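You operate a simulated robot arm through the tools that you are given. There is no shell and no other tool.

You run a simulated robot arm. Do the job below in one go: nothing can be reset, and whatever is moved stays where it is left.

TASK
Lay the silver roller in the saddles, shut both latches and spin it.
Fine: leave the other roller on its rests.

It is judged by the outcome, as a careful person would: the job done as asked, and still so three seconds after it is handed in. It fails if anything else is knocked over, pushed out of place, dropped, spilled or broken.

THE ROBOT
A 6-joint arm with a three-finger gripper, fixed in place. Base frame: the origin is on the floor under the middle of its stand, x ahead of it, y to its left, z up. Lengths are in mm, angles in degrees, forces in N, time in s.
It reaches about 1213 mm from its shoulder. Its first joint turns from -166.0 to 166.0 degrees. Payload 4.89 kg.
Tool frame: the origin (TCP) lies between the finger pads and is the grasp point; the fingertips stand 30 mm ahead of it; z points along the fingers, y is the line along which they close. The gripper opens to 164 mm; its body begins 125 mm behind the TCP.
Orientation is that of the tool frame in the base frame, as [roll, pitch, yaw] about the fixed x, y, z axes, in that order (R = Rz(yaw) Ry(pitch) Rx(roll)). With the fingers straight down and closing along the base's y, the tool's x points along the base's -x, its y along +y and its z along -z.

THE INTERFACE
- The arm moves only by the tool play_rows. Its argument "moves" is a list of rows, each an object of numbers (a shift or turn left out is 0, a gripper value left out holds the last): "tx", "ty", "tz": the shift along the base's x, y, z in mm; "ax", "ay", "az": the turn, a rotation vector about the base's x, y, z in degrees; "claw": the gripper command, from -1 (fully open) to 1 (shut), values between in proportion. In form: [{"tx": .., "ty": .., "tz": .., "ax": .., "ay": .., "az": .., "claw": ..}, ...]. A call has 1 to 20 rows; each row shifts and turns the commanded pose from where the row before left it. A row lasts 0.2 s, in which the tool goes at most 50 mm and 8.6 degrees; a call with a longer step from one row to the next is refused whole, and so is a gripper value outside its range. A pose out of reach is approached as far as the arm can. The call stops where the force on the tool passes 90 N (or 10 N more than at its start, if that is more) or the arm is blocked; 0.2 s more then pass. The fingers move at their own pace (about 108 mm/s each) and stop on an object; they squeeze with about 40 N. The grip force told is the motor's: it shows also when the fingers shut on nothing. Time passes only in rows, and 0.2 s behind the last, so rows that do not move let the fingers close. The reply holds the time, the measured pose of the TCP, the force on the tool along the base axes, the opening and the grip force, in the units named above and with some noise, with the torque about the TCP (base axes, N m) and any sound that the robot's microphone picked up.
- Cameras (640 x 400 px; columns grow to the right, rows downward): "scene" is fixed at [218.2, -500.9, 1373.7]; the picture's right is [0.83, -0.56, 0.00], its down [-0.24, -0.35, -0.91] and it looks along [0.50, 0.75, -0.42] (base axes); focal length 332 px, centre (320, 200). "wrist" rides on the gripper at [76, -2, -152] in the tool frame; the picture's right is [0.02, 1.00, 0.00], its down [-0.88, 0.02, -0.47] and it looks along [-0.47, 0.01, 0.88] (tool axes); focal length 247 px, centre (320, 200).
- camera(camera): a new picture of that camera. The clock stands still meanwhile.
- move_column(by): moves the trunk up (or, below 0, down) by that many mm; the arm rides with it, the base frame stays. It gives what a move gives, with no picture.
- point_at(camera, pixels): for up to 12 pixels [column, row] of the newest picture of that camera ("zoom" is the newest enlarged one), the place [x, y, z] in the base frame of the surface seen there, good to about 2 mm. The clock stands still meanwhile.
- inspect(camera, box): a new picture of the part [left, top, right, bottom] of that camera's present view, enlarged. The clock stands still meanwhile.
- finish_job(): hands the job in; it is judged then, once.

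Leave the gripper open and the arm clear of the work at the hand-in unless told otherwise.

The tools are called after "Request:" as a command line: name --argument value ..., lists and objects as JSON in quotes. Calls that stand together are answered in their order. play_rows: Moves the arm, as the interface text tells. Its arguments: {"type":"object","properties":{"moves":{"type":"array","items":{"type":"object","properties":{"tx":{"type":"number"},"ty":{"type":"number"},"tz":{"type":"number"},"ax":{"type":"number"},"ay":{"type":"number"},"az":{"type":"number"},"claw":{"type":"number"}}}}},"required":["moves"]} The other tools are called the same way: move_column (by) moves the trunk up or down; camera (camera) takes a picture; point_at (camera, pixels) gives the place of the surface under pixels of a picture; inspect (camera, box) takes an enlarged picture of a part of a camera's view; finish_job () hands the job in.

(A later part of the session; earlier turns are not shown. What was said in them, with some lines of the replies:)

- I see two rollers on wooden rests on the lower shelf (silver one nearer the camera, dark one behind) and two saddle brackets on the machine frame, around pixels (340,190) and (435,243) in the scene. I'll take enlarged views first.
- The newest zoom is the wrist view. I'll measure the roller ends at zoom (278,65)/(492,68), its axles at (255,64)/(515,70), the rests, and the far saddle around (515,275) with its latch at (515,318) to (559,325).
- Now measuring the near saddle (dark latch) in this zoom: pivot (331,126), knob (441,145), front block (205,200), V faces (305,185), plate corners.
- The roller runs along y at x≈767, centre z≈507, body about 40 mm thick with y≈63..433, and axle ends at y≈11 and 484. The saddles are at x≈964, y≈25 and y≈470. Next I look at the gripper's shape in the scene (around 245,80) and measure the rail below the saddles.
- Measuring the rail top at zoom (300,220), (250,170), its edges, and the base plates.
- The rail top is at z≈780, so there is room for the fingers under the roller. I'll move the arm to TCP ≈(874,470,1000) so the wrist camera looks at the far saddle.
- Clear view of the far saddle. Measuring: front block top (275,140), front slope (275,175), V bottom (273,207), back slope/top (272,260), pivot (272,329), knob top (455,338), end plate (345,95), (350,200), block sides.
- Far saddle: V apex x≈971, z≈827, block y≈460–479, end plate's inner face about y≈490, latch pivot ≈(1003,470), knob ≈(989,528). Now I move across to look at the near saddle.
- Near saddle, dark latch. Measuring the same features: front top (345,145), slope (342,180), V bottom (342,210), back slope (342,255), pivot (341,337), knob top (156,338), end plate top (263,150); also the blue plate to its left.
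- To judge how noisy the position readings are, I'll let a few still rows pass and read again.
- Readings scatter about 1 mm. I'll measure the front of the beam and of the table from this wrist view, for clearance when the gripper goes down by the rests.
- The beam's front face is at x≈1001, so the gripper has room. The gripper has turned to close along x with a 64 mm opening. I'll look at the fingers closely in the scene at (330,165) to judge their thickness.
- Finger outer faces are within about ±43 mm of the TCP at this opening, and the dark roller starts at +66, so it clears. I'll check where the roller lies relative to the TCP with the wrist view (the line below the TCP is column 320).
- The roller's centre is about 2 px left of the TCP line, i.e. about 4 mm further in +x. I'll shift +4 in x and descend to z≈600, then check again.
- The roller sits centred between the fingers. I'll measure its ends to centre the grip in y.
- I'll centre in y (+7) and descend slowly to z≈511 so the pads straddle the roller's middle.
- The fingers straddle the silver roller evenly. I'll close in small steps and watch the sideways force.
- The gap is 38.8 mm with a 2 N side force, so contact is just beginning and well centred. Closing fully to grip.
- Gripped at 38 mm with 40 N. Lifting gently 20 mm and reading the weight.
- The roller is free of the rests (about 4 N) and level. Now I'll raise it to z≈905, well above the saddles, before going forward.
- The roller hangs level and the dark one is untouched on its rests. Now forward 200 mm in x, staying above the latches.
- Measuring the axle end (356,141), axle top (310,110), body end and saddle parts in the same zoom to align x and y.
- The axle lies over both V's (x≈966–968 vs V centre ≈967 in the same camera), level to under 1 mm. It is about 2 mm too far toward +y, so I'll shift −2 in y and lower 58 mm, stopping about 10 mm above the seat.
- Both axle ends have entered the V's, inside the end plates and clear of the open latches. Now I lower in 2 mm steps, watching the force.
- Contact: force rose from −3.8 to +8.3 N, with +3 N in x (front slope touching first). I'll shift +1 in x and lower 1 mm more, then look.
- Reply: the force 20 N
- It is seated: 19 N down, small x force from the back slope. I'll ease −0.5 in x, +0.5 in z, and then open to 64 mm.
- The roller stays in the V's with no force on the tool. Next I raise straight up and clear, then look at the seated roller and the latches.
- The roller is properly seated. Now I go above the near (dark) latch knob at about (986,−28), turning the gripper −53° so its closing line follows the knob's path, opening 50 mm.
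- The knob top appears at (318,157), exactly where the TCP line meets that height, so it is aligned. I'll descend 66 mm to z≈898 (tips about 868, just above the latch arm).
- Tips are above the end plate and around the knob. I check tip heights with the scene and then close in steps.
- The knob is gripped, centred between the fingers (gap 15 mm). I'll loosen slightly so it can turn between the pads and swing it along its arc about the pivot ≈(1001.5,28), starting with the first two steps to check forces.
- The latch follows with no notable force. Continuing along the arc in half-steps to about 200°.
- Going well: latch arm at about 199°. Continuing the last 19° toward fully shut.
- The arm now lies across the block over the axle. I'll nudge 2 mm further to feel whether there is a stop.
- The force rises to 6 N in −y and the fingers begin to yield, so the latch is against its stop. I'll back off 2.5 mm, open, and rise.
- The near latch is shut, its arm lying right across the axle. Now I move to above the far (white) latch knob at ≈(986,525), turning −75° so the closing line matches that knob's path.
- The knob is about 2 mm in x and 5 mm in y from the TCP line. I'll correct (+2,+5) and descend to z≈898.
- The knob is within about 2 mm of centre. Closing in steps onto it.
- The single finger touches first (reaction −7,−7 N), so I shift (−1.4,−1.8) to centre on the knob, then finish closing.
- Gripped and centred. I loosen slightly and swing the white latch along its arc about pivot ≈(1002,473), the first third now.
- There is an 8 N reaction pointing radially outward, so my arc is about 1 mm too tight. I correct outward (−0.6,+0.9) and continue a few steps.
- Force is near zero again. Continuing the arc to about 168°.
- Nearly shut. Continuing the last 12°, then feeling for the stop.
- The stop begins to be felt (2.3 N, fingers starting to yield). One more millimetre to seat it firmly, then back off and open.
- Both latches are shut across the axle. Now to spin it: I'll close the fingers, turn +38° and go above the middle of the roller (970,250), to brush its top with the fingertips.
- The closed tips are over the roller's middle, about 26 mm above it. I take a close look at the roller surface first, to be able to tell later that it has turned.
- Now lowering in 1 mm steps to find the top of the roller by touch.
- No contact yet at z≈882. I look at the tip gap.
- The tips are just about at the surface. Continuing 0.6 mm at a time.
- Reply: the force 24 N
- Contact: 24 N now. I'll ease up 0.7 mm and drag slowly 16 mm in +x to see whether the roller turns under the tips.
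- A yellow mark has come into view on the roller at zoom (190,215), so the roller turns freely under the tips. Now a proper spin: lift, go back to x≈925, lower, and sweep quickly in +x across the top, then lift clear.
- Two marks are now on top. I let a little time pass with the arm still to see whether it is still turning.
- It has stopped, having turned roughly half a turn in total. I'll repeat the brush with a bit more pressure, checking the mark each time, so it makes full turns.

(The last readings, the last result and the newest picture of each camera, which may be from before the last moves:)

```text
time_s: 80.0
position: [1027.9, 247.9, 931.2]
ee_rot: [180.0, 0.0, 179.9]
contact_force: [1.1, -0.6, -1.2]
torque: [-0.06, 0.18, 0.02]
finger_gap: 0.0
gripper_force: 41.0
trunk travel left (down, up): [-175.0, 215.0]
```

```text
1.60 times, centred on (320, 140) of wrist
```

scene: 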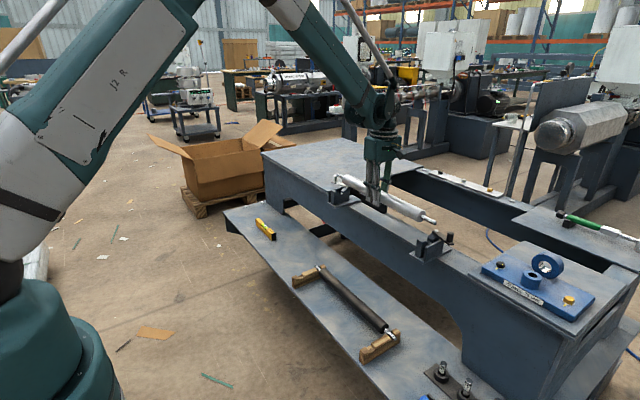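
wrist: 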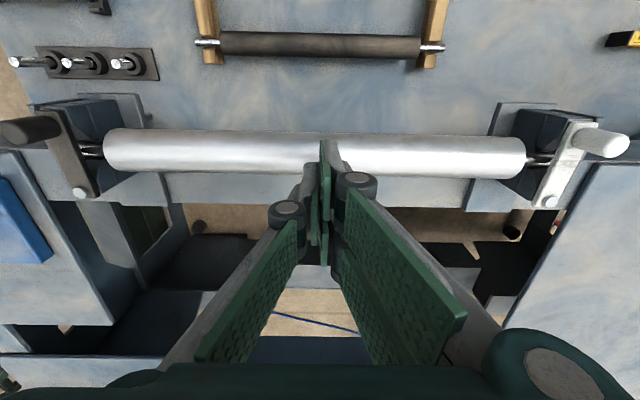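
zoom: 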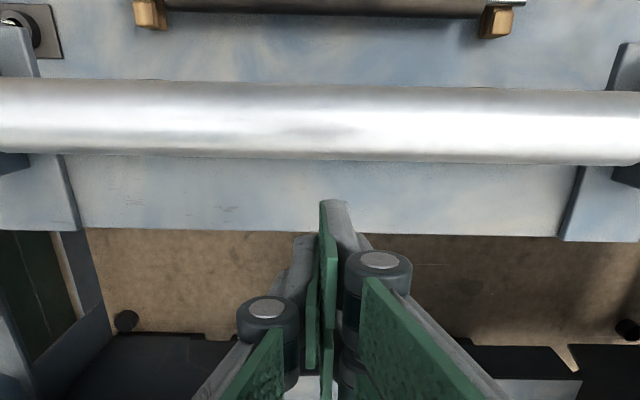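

The marks are now low on the front. I check whether it's still moving.

Request:
play_rows --moves '[{}]'

Request:
inspect --camera "scene" --box '[310, 150, 470, 270]'

```text
time_s: 80.4
position: [1028.1, 247.7, 932.6]
ee_rot: [180.0, 0.0, -180.0]
contact_force: [0.8, 0.5, 0.7]
torque: [-0.01, -0.04, -0.01]
finger_gap: 0.0
gripper_force: 40.4
trunk travel left (down, up): [-175.0, 215.0]
```

```text
3.33 times, centred on (390, 210) of scene
```

zoom: 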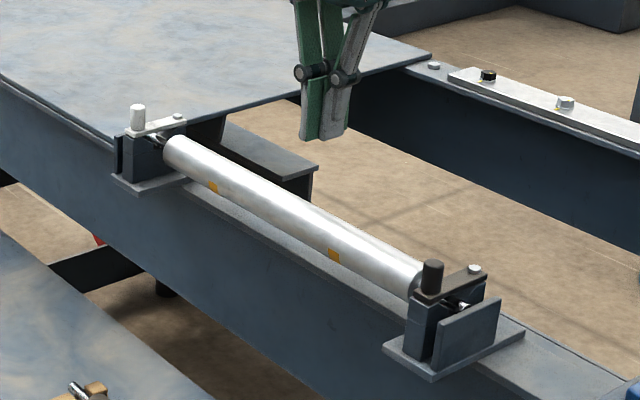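

Stationary again. One more brush; this time I stop the call right after the sweep to catch it while turning.

Request:
play_rows --moves '[{"tx": -50}, {"tx": -50}, {"tx": -2, "tz": -30}, {"tz": -15}, {"tz": -5.6}, {}, {"tx": 20}, {"tx": 45}, {"tx": 40, "tz": 5}]'

Request:
inspect --camera "scene" --box '[310, 150, 470, 270]'

Request:
play_rows --moves '[{"tz": 25}]'

Request:
inspect --camera "scene" --box '[310, 150, 470, 270]'

```text
time_s: 82.4
position: [1035.5, 249.5, 890.0]
ee_rot: [180.0, 0.0, -180.0]
contact_force: [-0.6, -0.1, 1.2]
torque: [-0.04, -0.16, 0.03]
finger_gap: 0.0
gripper_force: 40.2
trunk travel left (down, up): [-175.0, 215.0]
```

```text
3.33 times, centred on (390, 210) of scene
```

zoom: 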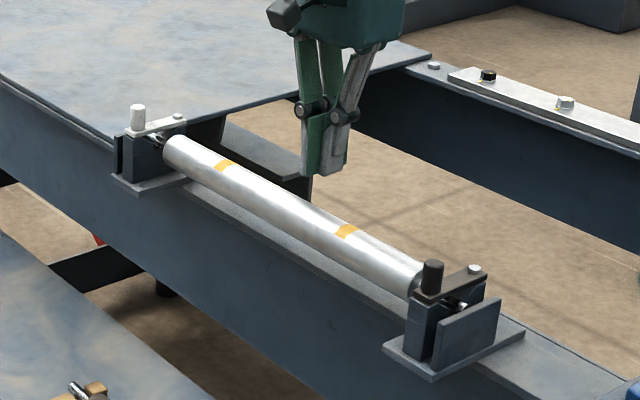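

```text
time_s: 82.8
position: [1035.2, 249.3, 911.7]
ee_rot: [180.0, 0.1, -180.0]
contact_force: [0.8, 0.1, -1.1]
torque: [-0.02, 0.18, 0.01]
finger_gap: 0.0
gripper_force: 39.7
trunk travel left (down, up): [-175.0, 215.0]
```

```text
3.33 times, centred on (390, 210) of scene
```

zoom: 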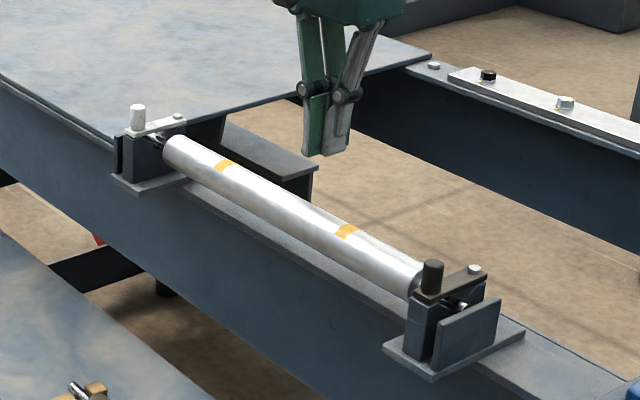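

The mark moved by about a quarter turn. To be sure of the amount, I'll do a slower, firmer roll in stages, watching the mark: back to x≈943, lower to contact, then roll.

Request:
play_rows --moves '[{"tx": -46}, {"tx": -46}, {"tz": -20}, {"tz": -7}, {"tz": -2}, {}]'

Request:
play_rows --moves '[{"tz": -0.5}, {}]'

Request:
inspect --camera "scene" --box '[310, 150, 470, 270]'

```text
time_s: 84.2
position: [942.6, 250.8, 881.9]
ee_rot: [-179.9, 0.1, -180.0]
contact_force: [0.3, -0.3, 14.7]
torque: [0.03, -0.48, 0.0]
finger_gap: 0.1
gripper_force: 40.2
trunk travel left (down, up): [-175.0, 215.0]
```

```text
time_s: 84.8
position: [941.9, 250.7, 881.7]
ee_rot: [-180.0, 0.0, 180.0]
contact_force: [0.9, 0.8, 17.2]
torque: [0.04, -0.46, 0.04]
finger_gap: 0.0
gripper_force: 39.9
trunk travel left (down, up): [-175.0, 215.0]
```

```text
3.33 times, centred on (390, 210) of scene
```

zoom: 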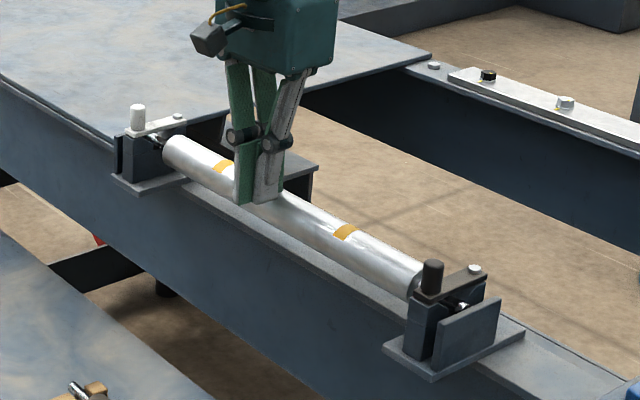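

Contact 17 N at the leading edge of the tips (torque says 27 mm ahead of the TCP). Now rolling in +x, 20 mm, then looking.

Request:
play_rows --moves '[{"tx": 6}, {"tx": 7}, {"tx": 7}]'

Request:
inspect --camera "scene" --box '[310, 150, 470, 270]'

Request:
play_rows --moves '[{"tx": 6}, {"tx": 7}, {"tx": 7}]'

Request:
inspect --camera "scene" --box '[310, 150, 470, 270]'

```text
time_s: 85.6
position: [962.7, 249.6, 881.5]
ee_rot: [180.0, 0.0, 179.9]
contact_force: [-1.0, -1.5, 9.0]
torque: [-0.07, -0.04, -0.04]
finger_gap: 6.1
gripper_force: 39.6
trunk travel left (down, up): [-175.0, 215.0]
```

```text
3.33 times, centred on (390, 210) of scene
```

zoom: 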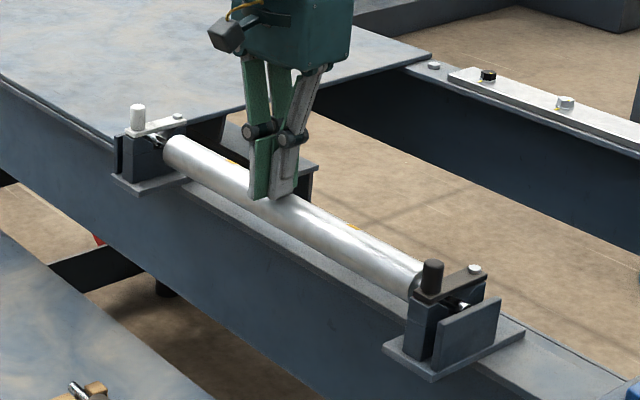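

```text
time_s: 86.4
position: [982.7, 250.9, 883.0]
ee_rot: [179.9, -0.1, 179.8]
contact_force: [-0.6, 0.5, 0.4]
torque: [-0.03, -0.02, 0.01]
finger_gap: 0.0
gripper_force: 39.6
trunk travel left (down, up): [-175.0, 215.0]
```

```text
3.33 times, centred on (390, 210) of scene
```

zoom: 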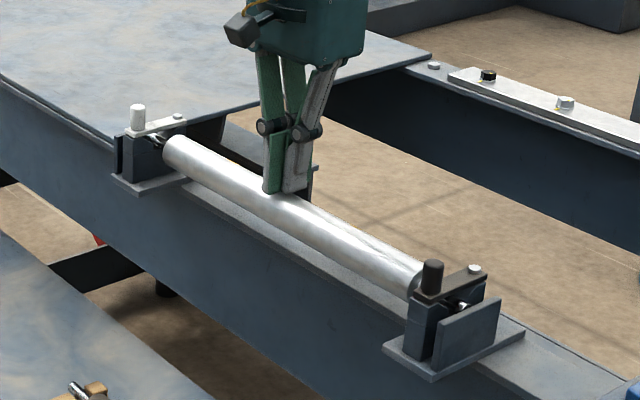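

The mark rolled over to the back, as it should. Contact was lost at x≈983, so I press 0.8 mm lower and roll on.

Request:
play_rows --moves '[{"tz": -0.8}, {}]'

Request:
play_rows --moves '[{"tx": 6}, {"tx": 6}, {}]'

Request:
inspect --camera "scene" --box '[310, 150, 470, 270]'

```text
time_s: 87.0
position: [980.9, 250.9, 882.4]
ee_rot: [-179.9, 0.0, 179.9]
contact_force: [0.3, -1.1, 5.1]
torque: [-0.02, 0.04, 0.01]
finger_gap: 5.9
gripper_force: 40.5
trunk travel left (down, up): [-175.0, 215.0]
```

```text
time_s: 87.8
position: [993.5, 250.7, 881.2]
ee_rot: [180.0, 0.0, 180.0]
contact_force: [-1.2, -1.4, 19.1]
torque: [0.02, 0.43, 0.06]
finger_gap: 0.0
gripper_force: 40.5
trunk travel left (down, up): [-175.0, 215.0]
```

```text
3.33 times, centred on (390, 210) of scene
```

zoom: 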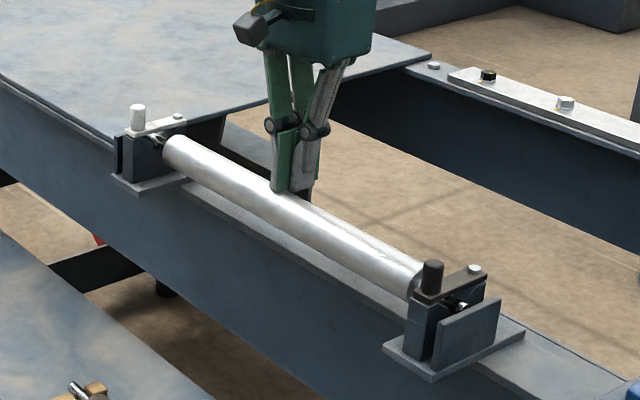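

Working: the roller turns with the tips. Now I'll run quicker repeated strokes in the same direction from a pressed start, and look after each.

Request:
play_rows --moves '[{"tz": 15}, {"tx": -49}, {"tz": -10}, {"tz": -5}, {}, {"tx": 12}, {"tx": 25}, {"tx": 12}]'

Request:
inspect --camera "scene" --box '[310, 150, 470, 270]'

Request:
play_rows --moves '[{"tz": 15}, {"tx": -49}, {"tz": -10}, {"tz": -5}, {}, {"tx": 12}, {"tx": 25}, {"tx": 12}]'

Request:
inspect --camera "scene" --box '[310, 150, 470, 270]'

```text
time_s: 89.6
position: [994.7, 248.8, 881.1]
ee_rot: [180.0, 0.2, 179.8]
contact_force: [-1.6, 0.2, 21.0]
torque: [0.1, 0.44, -0.04]
finger_gap: 0.0
gripper_force: 40.6
trunk travel left (down, up): [-175.0, 215.0]
```

```text
3.33 times, centred on (390, 210) of scene
```

zoom: 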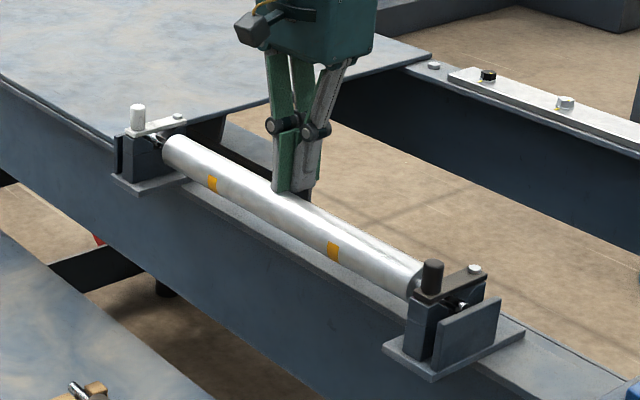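

```text
time_s: 91.4
position: [993.5, 250.2, 882.2]
ee_rot: [179.9, 0.0, 180.0]
contact_force: [0.4, 0.9, 9.4]
torque: [0.02, 0.19, -0.05]
finger_gap: 0.2
gripper_force: 40.3
trunk travel left (down, up): [-175.0, 215.0]
```

```text
3.33 times, centred on (390, 210) of scene
```

zoom: 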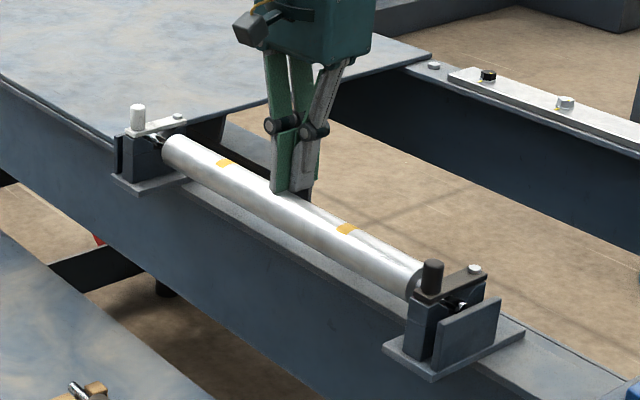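

The roller has now gone through more than one full turn (mark: top → back → under → front → top). One last quick flick in the same direction, lifting off while moving so it is left free, then rise.

Request:
play_rows --moves '[{"tz": 15}, {"tx": -49}, {"tz": -10}, {"tz": -5}, {}, {"tx": 15}, {"tx": 40}, {"tx": 35, "tz": 15}, {"tz": 40}, {"tz": 40}, {"tz": 30}]'

Request:
camera --camera "scene"

Request:
inspect --camera "scene" --box '[310, 150, 470, 270]'

```text
time_s: 93.8
position: [1034.0, 250.3, 1005.1]
ee_rot: [180.0, 0.1, 179.9]
contact_force: [-0.1, 0.6, -0.1]
torque: [0.01, 0.07, -0.06]
finger_gap: 0.2
gripper_force: 39.6
trunk travel left (down, up): [-175.0, 215.0]
```

```text
taken
```

scene: 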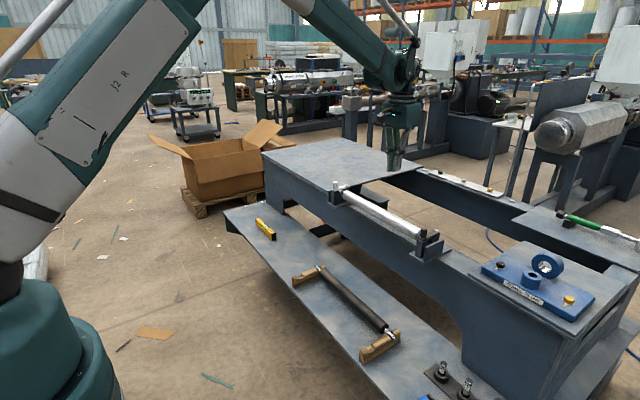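

```text
3.33 times, centred on (390, 210) of scene
```

zoom: 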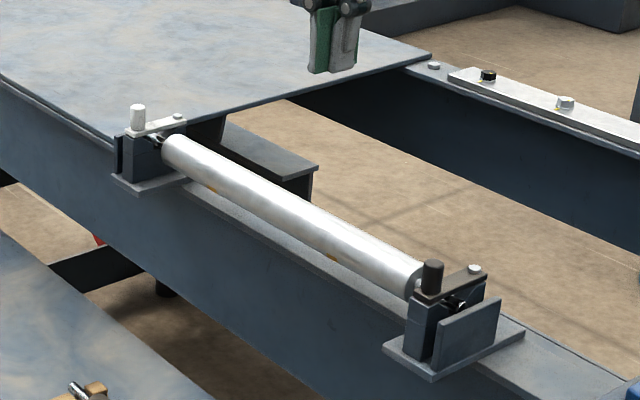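

The roller turned again (marks now low on the front) and all looks seated. I raise the arm, open the gripper and withdraw toward its starting place.

Request:
play_rows --moves '[{"tz": 40}, {"tz": 40}, {"tz": 40, "claw": -1}, {"tx": -45, "ty": 15}, {"tx": -45, "ty": 15}, {"tx": -45, "ty": 15}, {"tx": -45, "ty": 15}, {"tx": -45, "ty": 15}, {"tx": -45, "ty": 15}, {"tx": -45, "ty": 15}, {"tx": -45, "ty": 15}, {"tx": -45, "ty": 15}, {"tx": -40, "ty": 15}, {}, {}]'

Request:
inspect --camera "scene" --box '[400, 205, 470, 265]'

Request:
inspect --camera "scene" --box '[315, 160, 375, 210]'

Request:
camera --camera "scene"

Request:
camera --camera "wrist"

```text
time_s: 97.0
position: [585.0, 405.4, 1124.5]
ee_rot: [-180.0, 0.0, 179.9]
contact_force: [-0.4, 0.0, -0.4]
torque: [-0.03, -0.07, 0.01]
finger_gap: 163.9
gripper_force: 0.0
trunk travel left (down, up): [-175.0, 215.0]
```

```text
6.67 times, centred on (435, 235) of scene
```

zoom: 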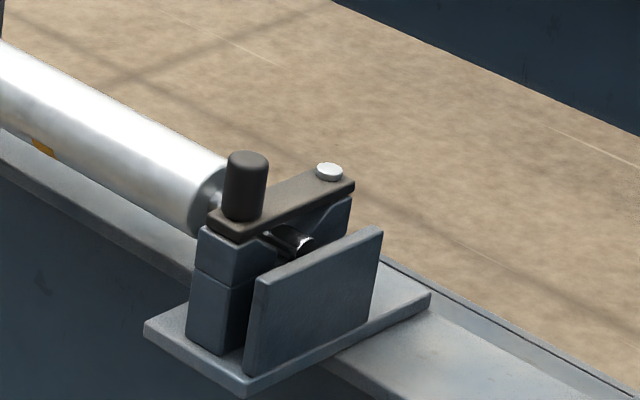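

```text
8.00 times, centred on (345, 185) of scene
```

zoom: 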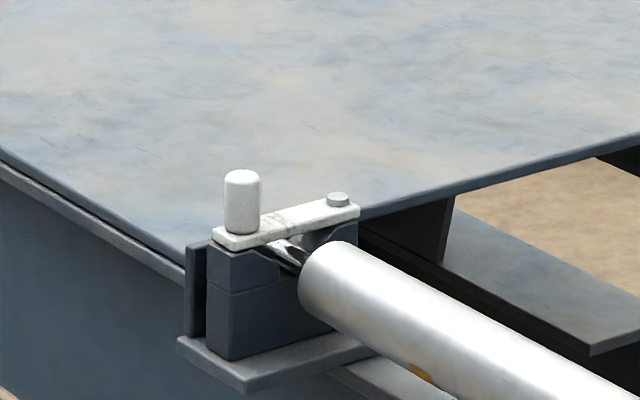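

```text
taken
```

scene: 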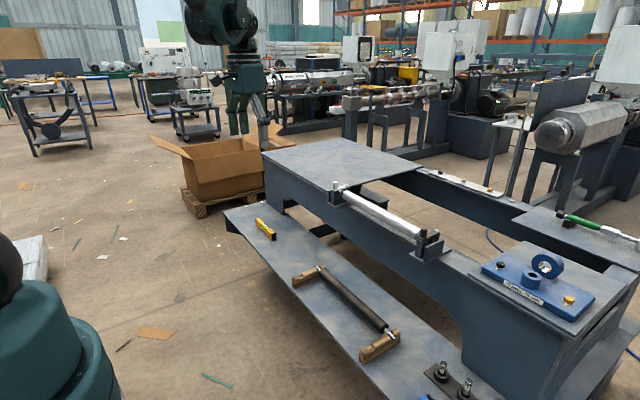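

```text
taken
```

wrist: 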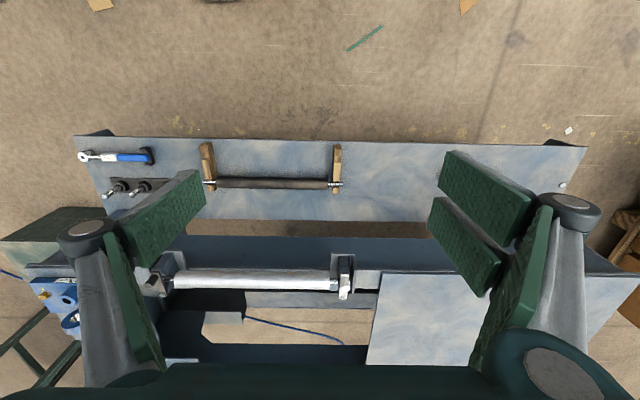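

The silver roller lies in both saddles and both latches are shut across its axle. It has been spun more than one full turn. The dark roller is still on its rests, nothing else was disturbed, and the arm is withdrawn with the gripper open. Handing in.

Request:
finish_job

```text
The job is handed in.
```

The job is handed in. I haven't seen the judge's result.

- **Roller:** the silver roller lies in both saddles. I felt it seat by contact force, and the last views show it still in place.
- **Latches:** both are shut across the axle. I pushed each one until it met its stop.
- **Spin:** I brushed the top of the roller with the closed fingertips. A yellow mark on it went from the top, round the back and underneath, and up to the top again, so it made more than one full turn. It was not turning at hand-in, because it stops almost at once when the fingers leave it.
- **Everything else:** the dark roller is still on its rests and nothing else was moved. The arm is back near its starting position with the gripper open.
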